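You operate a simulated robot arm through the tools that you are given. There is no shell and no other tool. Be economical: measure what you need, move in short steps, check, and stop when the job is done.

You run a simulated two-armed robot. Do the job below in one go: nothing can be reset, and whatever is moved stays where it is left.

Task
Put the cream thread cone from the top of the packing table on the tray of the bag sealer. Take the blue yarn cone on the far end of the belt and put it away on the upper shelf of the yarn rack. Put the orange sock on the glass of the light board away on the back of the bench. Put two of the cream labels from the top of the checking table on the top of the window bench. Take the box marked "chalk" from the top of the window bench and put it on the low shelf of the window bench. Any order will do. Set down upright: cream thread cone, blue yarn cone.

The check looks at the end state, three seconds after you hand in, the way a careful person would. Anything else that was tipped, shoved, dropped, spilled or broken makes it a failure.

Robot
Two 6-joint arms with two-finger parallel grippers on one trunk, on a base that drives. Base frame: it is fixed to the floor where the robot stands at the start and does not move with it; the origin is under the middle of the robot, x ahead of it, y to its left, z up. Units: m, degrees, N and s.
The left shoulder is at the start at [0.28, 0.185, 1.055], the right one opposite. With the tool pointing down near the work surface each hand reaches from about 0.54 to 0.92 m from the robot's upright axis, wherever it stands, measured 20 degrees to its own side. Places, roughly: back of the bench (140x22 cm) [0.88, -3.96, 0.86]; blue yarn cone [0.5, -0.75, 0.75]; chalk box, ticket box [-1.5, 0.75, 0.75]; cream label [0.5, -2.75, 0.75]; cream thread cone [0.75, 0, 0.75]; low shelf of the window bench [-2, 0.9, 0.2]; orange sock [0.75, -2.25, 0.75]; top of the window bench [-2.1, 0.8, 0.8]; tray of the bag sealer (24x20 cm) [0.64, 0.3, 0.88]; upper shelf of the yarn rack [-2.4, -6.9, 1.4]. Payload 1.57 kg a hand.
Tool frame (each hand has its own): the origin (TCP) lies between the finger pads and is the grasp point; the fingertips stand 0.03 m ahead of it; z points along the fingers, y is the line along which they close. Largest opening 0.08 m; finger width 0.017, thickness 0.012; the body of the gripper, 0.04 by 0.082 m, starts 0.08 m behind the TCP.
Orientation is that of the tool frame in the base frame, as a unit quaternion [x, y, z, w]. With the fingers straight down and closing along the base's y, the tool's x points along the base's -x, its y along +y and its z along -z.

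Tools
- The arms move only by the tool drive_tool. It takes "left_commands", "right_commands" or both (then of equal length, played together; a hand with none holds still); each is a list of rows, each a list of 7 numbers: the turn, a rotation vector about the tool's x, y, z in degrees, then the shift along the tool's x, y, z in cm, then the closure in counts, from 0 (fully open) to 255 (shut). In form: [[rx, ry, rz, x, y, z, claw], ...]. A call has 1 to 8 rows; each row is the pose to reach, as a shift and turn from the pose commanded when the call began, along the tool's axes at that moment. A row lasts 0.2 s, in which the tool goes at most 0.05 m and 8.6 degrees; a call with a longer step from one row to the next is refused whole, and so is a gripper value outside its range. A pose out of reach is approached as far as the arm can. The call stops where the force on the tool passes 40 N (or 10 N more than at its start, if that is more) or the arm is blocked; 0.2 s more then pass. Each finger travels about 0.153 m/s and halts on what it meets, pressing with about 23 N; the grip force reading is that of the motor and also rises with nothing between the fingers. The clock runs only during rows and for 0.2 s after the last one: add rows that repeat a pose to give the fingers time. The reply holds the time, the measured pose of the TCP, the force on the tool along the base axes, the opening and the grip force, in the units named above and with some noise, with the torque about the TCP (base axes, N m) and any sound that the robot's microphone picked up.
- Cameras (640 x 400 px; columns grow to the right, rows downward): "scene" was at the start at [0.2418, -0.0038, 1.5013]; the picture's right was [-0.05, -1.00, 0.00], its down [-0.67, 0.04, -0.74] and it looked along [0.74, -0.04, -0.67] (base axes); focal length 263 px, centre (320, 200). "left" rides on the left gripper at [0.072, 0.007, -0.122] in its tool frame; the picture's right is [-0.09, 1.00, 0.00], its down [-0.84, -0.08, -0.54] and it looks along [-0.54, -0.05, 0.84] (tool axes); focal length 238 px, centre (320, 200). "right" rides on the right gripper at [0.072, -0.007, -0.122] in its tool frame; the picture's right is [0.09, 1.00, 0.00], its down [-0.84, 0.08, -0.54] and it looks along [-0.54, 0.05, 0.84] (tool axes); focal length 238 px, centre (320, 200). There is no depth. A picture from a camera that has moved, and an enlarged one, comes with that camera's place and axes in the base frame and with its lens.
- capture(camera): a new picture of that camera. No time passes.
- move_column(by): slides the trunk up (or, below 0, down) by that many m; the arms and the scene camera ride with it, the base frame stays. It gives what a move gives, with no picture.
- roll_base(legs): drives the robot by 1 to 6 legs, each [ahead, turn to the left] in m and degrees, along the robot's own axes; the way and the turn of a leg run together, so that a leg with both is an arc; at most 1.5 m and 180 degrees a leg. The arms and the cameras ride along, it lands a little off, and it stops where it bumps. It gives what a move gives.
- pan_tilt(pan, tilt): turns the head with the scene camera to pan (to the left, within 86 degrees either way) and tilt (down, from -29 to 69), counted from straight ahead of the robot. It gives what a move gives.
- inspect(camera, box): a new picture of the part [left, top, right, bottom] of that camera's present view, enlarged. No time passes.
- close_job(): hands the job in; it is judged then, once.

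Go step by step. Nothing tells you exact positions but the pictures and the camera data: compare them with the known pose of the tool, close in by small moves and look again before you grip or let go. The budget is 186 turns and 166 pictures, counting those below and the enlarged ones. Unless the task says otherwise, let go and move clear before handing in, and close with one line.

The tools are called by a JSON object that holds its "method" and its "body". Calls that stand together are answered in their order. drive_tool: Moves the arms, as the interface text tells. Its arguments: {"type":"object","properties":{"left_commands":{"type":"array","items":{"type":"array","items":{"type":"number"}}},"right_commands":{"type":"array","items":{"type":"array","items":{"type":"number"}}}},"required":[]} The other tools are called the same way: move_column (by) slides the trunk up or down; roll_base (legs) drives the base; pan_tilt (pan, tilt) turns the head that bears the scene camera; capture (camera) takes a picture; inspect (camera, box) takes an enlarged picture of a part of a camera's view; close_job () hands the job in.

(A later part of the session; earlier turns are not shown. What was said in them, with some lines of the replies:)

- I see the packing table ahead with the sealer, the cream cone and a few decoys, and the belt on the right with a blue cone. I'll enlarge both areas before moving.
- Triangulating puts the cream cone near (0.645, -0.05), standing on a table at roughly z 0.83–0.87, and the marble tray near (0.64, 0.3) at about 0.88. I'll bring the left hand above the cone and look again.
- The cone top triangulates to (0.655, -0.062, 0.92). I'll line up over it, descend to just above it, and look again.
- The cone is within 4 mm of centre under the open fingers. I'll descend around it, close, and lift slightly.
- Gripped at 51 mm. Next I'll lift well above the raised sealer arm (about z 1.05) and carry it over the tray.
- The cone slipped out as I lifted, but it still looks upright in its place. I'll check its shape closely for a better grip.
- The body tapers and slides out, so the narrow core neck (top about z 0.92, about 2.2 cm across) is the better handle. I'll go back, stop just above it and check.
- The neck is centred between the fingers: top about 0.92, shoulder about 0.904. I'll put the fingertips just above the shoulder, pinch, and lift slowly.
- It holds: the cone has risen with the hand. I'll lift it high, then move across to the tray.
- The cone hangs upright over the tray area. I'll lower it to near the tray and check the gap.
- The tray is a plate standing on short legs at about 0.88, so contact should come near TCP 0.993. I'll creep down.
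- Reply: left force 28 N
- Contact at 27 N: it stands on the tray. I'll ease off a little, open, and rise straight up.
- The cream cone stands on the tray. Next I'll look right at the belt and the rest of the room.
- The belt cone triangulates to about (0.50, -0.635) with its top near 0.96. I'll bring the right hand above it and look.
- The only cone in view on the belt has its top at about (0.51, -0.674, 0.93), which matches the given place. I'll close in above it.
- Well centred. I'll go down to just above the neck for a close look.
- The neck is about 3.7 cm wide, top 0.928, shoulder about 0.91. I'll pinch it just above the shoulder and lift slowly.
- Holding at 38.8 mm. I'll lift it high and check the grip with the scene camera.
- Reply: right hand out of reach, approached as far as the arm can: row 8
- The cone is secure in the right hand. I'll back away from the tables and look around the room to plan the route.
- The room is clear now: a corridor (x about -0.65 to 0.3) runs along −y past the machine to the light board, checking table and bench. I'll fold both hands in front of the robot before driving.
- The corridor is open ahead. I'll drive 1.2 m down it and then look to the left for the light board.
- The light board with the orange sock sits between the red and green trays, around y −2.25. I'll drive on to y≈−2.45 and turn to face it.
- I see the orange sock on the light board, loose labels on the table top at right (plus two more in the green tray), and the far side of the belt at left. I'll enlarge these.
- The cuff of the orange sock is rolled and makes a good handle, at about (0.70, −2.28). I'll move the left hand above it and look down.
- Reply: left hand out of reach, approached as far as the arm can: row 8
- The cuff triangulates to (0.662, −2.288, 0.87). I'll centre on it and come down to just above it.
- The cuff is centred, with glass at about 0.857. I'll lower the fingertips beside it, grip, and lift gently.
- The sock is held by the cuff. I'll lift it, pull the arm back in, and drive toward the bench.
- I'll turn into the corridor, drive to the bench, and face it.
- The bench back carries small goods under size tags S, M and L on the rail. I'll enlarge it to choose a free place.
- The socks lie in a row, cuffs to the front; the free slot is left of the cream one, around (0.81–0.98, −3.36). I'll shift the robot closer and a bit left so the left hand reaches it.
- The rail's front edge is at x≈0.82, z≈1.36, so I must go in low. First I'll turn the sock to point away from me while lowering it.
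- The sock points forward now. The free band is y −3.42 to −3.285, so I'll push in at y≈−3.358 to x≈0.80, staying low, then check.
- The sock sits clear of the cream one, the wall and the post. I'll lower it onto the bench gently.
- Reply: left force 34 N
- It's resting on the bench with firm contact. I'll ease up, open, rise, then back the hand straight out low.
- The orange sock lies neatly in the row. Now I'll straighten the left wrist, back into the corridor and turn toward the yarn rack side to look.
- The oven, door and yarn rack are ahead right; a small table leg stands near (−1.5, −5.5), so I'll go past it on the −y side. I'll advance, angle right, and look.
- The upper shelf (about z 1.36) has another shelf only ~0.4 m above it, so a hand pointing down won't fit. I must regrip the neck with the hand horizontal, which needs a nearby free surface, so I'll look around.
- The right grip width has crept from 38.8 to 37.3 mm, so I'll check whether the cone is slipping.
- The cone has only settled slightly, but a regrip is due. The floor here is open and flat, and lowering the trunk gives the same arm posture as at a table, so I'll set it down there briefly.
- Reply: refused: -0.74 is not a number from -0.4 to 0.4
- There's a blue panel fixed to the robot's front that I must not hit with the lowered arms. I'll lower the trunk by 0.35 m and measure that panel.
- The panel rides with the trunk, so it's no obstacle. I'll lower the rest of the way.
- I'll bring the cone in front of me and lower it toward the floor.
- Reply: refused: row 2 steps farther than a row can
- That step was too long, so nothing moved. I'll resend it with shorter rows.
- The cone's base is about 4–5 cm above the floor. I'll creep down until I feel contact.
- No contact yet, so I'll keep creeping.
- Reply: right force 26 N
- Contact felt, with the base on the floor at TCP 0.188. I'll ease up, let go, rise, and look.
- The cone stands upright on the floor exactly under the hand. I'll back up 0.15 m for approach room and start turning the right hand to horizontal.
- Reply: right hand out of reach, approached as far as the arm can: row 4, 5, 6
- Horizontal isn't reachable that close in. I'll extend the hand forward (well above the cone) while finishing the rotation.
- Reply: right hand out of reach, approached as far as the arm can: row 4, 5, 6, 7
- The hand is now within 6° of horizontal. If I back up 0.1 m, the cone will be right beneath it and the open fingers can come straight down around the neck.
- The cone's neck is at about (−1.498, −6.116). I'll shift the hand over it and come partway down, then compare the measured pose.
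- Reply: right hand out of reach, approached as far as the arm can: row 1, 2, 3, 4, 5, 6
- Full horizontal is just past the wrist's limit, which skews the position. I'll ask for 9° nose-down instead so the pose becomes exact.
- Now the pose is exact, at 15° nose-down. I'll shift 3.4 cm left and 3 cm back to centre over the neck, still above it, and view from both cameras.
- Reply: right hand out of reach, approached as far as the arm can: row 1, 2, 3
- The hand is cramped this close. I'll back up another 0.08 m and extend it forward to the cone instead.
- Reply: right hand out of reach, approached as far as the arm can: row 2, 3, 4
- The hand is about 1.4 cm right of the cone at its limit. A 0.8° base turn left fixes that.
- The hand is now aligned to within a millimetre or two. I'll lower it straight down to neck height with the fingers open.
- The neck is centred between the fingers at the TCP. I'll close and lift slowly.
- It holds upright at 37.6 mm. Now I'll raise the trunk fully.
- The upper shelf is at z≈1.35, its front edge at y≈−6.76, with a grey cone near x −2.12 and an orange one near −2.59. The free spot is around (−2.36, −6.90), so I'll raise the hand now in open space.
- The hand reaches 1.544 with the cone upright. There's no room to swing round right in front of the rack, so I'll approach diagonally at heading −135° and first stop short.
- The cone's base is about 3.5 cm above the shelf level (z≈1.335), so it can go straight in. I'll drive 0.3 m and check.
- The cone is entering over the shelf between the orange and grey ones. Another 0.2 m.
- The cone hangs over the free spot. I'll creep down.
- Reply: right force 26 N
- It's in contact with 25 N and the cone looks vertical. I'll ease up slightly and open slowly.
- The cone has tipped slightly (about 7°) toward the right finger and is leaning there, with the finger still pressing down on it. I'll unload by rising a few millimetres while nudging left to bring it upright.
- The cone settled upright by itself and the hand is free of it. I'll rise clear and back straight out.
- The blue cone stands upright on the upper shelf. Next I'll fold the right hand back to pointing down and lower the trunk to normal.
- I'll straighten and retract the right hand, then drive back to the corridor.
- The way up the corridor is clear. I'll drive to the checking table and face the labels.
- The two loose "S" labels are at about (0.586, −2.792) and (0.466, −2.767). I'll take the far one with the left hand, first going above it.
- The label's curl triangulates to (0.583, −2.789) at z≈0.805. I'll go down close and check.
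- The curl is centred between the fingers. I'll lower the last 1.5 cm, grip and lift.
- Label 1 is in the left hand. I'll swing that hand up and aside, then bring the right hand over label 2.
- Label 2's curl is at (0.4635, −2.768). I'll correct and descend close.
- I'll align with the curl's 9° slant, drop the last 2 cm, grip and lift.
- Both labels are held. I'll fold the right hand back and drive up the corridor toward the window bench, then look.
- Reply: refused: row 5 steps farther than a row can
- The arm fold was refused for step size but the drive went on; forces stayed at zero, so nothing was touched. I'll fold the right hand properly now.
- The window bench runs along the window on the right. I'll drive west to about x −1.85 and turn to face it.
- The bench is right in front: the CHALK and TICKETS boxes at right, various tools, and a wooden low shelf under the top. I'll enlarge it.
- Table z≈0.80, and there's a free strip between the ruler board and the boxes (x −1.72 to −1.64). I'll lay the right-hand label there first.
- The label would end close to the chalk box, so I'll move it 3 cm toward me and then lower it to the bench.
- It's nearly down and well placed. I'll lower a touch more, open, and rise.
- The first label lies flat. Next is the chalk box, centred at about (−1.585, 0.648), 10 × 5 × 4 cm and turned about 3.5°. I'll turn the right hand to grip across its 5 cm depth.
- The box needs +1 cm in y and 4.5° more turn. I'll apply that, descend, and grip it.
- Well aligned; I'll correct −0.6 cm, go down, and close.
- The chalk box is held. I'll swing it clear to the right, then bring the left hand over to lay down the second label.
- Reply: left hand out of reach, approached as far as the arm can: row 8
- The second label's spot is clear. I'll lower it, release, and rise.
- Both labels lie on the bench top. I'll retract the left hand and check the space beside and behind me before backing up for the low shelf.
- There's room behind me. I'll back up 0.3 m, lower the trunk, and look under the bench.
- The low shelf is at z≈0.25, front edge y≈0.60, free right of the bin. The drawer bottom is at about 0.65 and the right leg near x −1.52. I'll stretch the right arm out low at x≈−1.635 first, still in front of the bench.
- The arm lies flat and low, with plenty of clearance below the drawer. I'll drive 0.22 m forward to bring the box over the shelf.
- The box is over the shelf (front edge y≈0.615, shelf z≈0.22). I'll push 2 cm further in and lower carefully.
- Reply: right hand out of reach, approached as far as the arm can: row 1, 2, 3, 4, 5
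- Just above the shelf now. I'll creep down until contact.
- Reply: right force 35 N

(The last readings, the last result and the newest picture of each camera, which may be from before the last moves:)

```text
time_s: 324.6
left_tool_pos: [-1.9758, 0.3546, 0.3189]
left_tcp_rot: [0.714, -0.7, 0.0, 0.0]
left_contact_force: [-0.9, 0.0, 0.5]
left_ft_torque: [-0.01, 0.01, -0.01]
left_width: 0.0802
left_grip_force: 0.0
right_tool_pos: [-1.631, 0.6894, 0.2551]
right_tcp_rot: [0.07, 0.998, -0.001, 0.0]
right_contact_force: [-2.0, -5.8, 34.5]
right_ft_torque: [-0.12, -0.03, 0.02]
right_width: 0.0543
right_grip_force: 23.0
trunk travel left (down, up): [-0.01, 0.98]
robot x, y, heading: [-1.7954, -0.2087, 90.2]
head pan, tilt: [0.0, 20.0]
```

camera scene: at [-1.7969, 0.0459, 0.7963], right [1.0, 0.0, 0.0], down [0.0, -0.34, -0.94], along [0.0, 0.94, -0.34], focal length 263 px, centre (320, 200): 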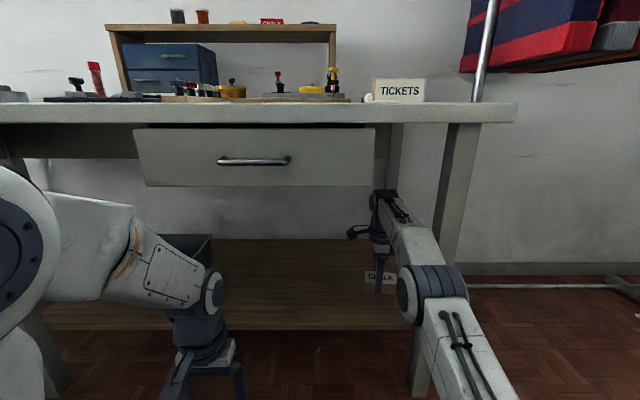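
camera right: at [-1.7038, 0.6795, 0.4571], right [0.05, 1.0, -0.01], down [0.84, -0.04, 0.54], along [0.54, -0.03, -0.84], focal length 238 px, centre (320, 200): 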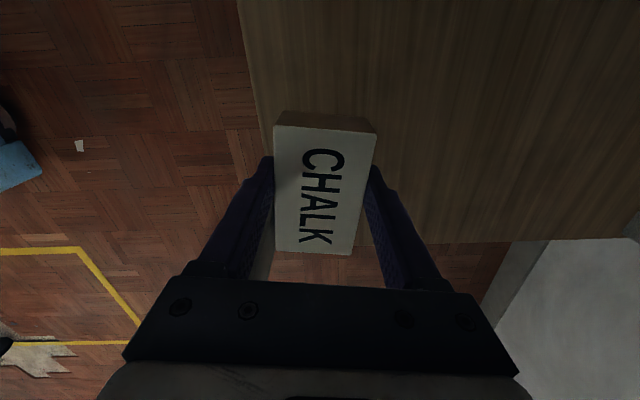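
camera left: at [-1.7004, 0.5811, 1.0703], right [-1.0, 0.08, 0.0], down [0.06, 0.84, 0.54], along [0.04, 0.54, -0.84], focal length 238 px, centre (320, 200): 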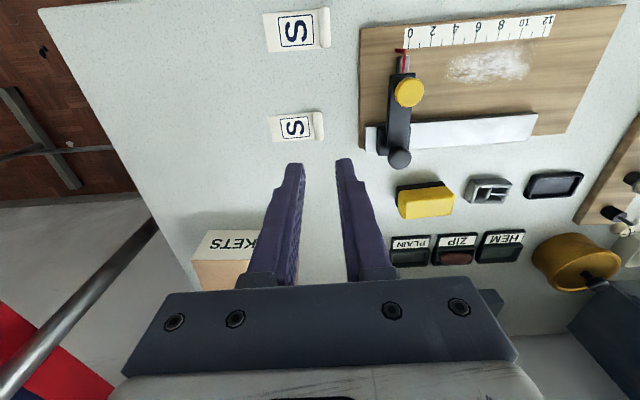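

Contact at 34 N. I'll ease off, open, rise clear of the box, and back straight out.

{"method": "drive_tool", "body": {"right_commands": [[0, 0, 0, 0, 0, -0.4, 255], [0, 0, 0, 0, 0, -0.5, 120], [0, 0, 0, 0, 0, -0.5, 0], [0, 0, 0, 0, 0, -0.5, 0], [0, 0, 0, 0, 0, -3, 0], [0, 0, 0, 0, 0, -6, 0], [0, 0, 0, 0, 0, -8, 0]]}}

{"method": "capture", "body": {"camera": "right"}}

```text
time_s: 326.2
left_tool_pos: [-1.9749, 0.3556, 0.3175]
left_tcp_rot: [0.713, -0.701, 0.0, -0.001]
left_contact_force: [-0.1, -0.7, -0.2]
left_ft_torque: [-0.02, 0.01, -0.02]
left_width: 0.0801
left_grip_force: 0.0
right_tool_pos: [-1.631, 0.6771, 0.33]
right_tcp_rot: [0.07, 0.998, -0.005, 0.001]
right_contact_force: [-0.2, 0.5, 0.0]
right_ft_torque: [0.02, 0.0, 0.0]
right_width: 0.08
right_grip_force: 0.0
right hand out of reach, approached as far as the arm can: row 6, 7
trunk travel left (down, up): [-0.01, 0.98]
robot x, y, heading: [-1.7976, -0.2093, 90.1]
head pan, tilt: [0.0, 20.0]
```

```text
29 pictures are left
camera right: at [-1.7041, 0.6823, 0.4517], right [0.05, 1.0, -0.01], down [0.84, -0.04, 0.54], along [0.54, -0.04, -0.84], focal length 238 px, centre (320, 200)
```

right: 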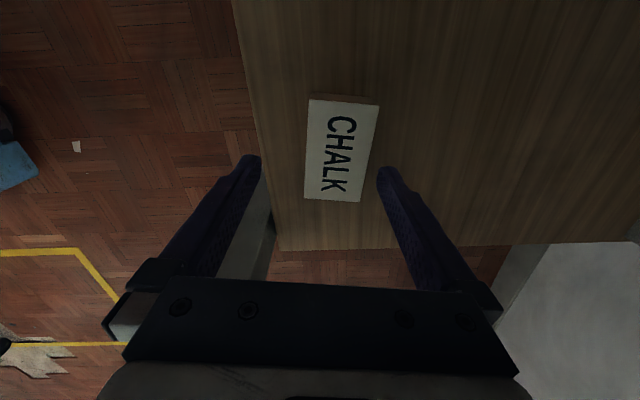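

The chalk box rests flat, fully on the low shelf, label side up. I'll back out and take a final look at the bench.

{"method": "roll_base", "body": {"legs": [[-0.4, 0]]}}

{"method": "capture", "body": {"camera": "scene"}}

{"method": "move_column", "body": {"by": 0.4}}

{"method": "move_column", "body": {"by": 0.34}}

{"method": "pan_tilt", "body": {"pan": 0, "tilt": 32}}

{"method": "capture", "body": {"camera": "scene"}}

```text
time_s: 328.7
left_tool_pos: [-1.9757, -0.0456, 0.3193]
left_tcp_rot: [0.713, -0.701, 0.0, 0.0]
left_contact_force: [-0.7, 0.2, 0.8]
left_ft_torque: [-0.01, 0.04, -0.04]
left_width: 0.08
left_grip_force: 0.0
right_tool_pos: [-1.6317, 0.2775, 0.3298]
right_tcp_rot: [0.071, 0.997, -0.005, 0.0]
right_contact_force: [0.7, -0.4, 0.1]
right_ft_torque: [-0.01, 0.0, -0.01]
right_width: 0.0801
right_grip_force: 0.1
trunk travel left (down, up): [-0.01, 0.98]
robot x, y, heading: [-1.7955, -0.608, 89.9]
head pan, tilt: [0.0, 20.0]
```

```text
28 pictures are left
camera scene: at [-1.7969, -0.354, 0.7963], right [1.0, 0.0, 0.0], down [0.0, -0.34, -0.94], along [0.0, 0.94, -0.34], focal length 263 px, centre (320, 200)
```

scene: 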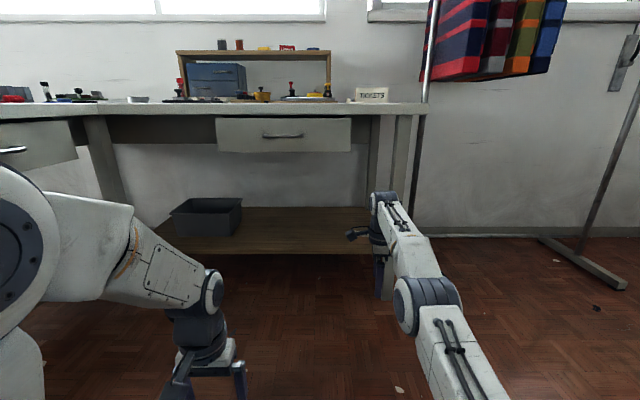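

```text
time_s: 332.5
left_tool_pos: [-1.976, -0.0444, 0.7168]
left_tcp_rot: [0.713, -0.701, 0.0, 0.0]
left_contact_force: [0.4, 0.7, 0.3]
left_ft_torque: [-0.01, 0.0, -0.02]
left_width: 0.08
left_grip_force: 0.0
right_tool_pos: [-1.6311, 0.2773, 0.7307]
right_tcp_rot: [0.071, 0.997, -0.004, 0.0]
right_contact_force: [-0.1, 0.2, 0.6]
right_ft_torque: [0.01, 0.01, 0.01]
right_width: 0.0797
right_grip_force: 0.0
trunk travel left (down, up): [-0.41, 0.58]
robot x, y, heading: [-1.7932, -0.6073, 89.8]
head pan, tilt: [0.0, 20.0]
```

```text
time_s: 335.9
left_tool_pos: [-1.9761, -0.0456, 1.0586]
left_tcp_rot: [0.713, -0.701, 0.0, 0.0]
left_contact_force: [-0.3, 0.3, 0.0]
left_ft_torque: [0.0, -0.03, 0.01]
left_width: 0.08
left_grip_force: 0.0
right_tool_pos: [-1.6314, 0.2788, 1.0701]
right_tcp_rot: [0.071, 0.997, -0.004, 0.0]
right_contact_force: [-0.9, -0.2, 0.0]
right_ft_torque: [0.0, 0.03, 0.0]
right_width: 0.08
right_grip_force: 0.0
trunk travel left (down, up): [-0.75, 0.24]
robot x, y, heading: [-1.7951, -0.6047, 89.9]
head pan, tilt: [0.0, 20.0]
```

```text
time_s: 336.6
left_tool_pos: [-1.9759, -0.0443, 1.0574]
left_tcp_rot: [0.713, -0.701, 0.001, 0.0]
left_contact_force: [-0.1, 0.3, -0.3]
left_ft_torque: [-0.01, 0.01, 0.01]
left_width: 0.08
left_grip_force: 0.1
right_tool_pos: [-1.6316, 0.2779, 1.0707]
right_tcp_rot: [0.07, 0.998, -0.005, -0.001]
right_contact_force: [0.0, -0.1, -0.6]
right_ft_torque: [0.01, 0.01, 0.0]
right_width: 0.0803
right_grip_force: 0.1
trunk travel left (down, up): [-0.75, 0.24]
robot x, y, heading: [-1.7911, -0.6088, 90.0]
head pan, tilt: [0.0, 32.0]
```

```text
27 pictures are left
camera scene: at [-1.7969, -0.3575, 1.5171], right [1.0, 0.0, 0.0], down [0.0, -0.53, -0.85], along [0.0, 0.85, -0.53], focal length 263 px, centre (320, 200)
```

scene: 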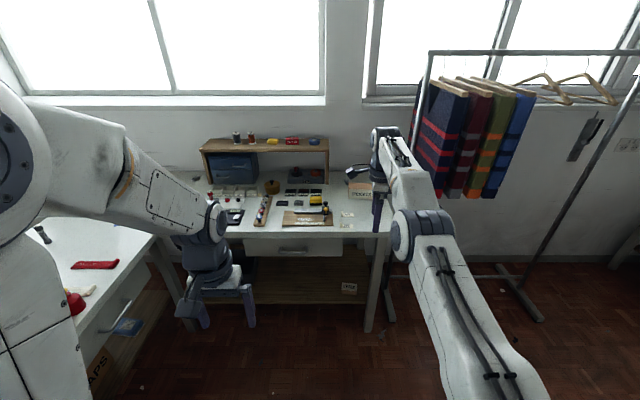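

The chalk box is visible on the low shelf and both labels are on the top. As a last check, I'll look across at the light board table I swung past with the low hand.

{"method": "pan_tilt", "body": {"pan": -86, "tilt": 15}}

{"method": "inspect", "body": {"camera": "scene", "box": [360, 80, 640, 300]}}

```text
time_s: 338.2
left_tool_pos: [-1.9763, -0.0439, 1.0568]
left_tcp_rot: [0.713, -0.701, 0.0, -0.001]
left_contact_force: [0.2, -0.1, -0.5]
left_ft_torque: [0.01, 0.0, 0.02]
left_width: 0.0801
left_grip_force: 0.0
right_tool_pos: [-1.6327, 0.2783, 1.0711]
right_tcp_rot: [0.07, 0.998, -0.004, 0.0]
right_contact_force: [1.2, -0.7, 0.6]
right_ft_torque: [0.03, -0.01, -0.03]
right_width: 0.0801
right_grip_force: 0.1
trunk travel left (down, up): [-0.75, 0.24]
robot x, y, heading: [-1.7939, -0.6083, 89.8]
head pan, tilt: [-85.9, 15.0]
```

```text
1.82 times, centred on (500, 190) of scene
camera zoom: at [-1.7037, -0.4403, 1.5444], right [0.07, -1.0, 0.0], down [-0.26, -0.02, -0.97], along [0.96, 0.07, -0.26], focal length 479 px, centre (-7, 218)
```

zoom: 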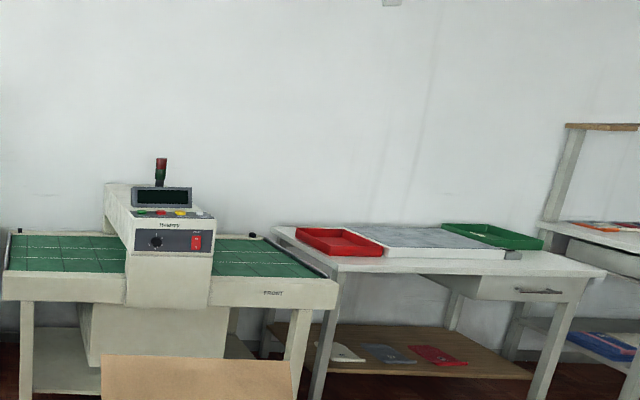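

Everything is in place: the trays and light board are undisturbed, both hands are empty and clear. Handing in.

{"method": "close_job", "body": {}}

```text
The job is handed in.
```

All five jobs are done and handed in: the cream cone on the sealer tray, the blue cone on the rack's upper shelf, the orange sock on the bench back, two labels on the window bench, and the chalk box on its low shelf. Both cones were upright when last seen.
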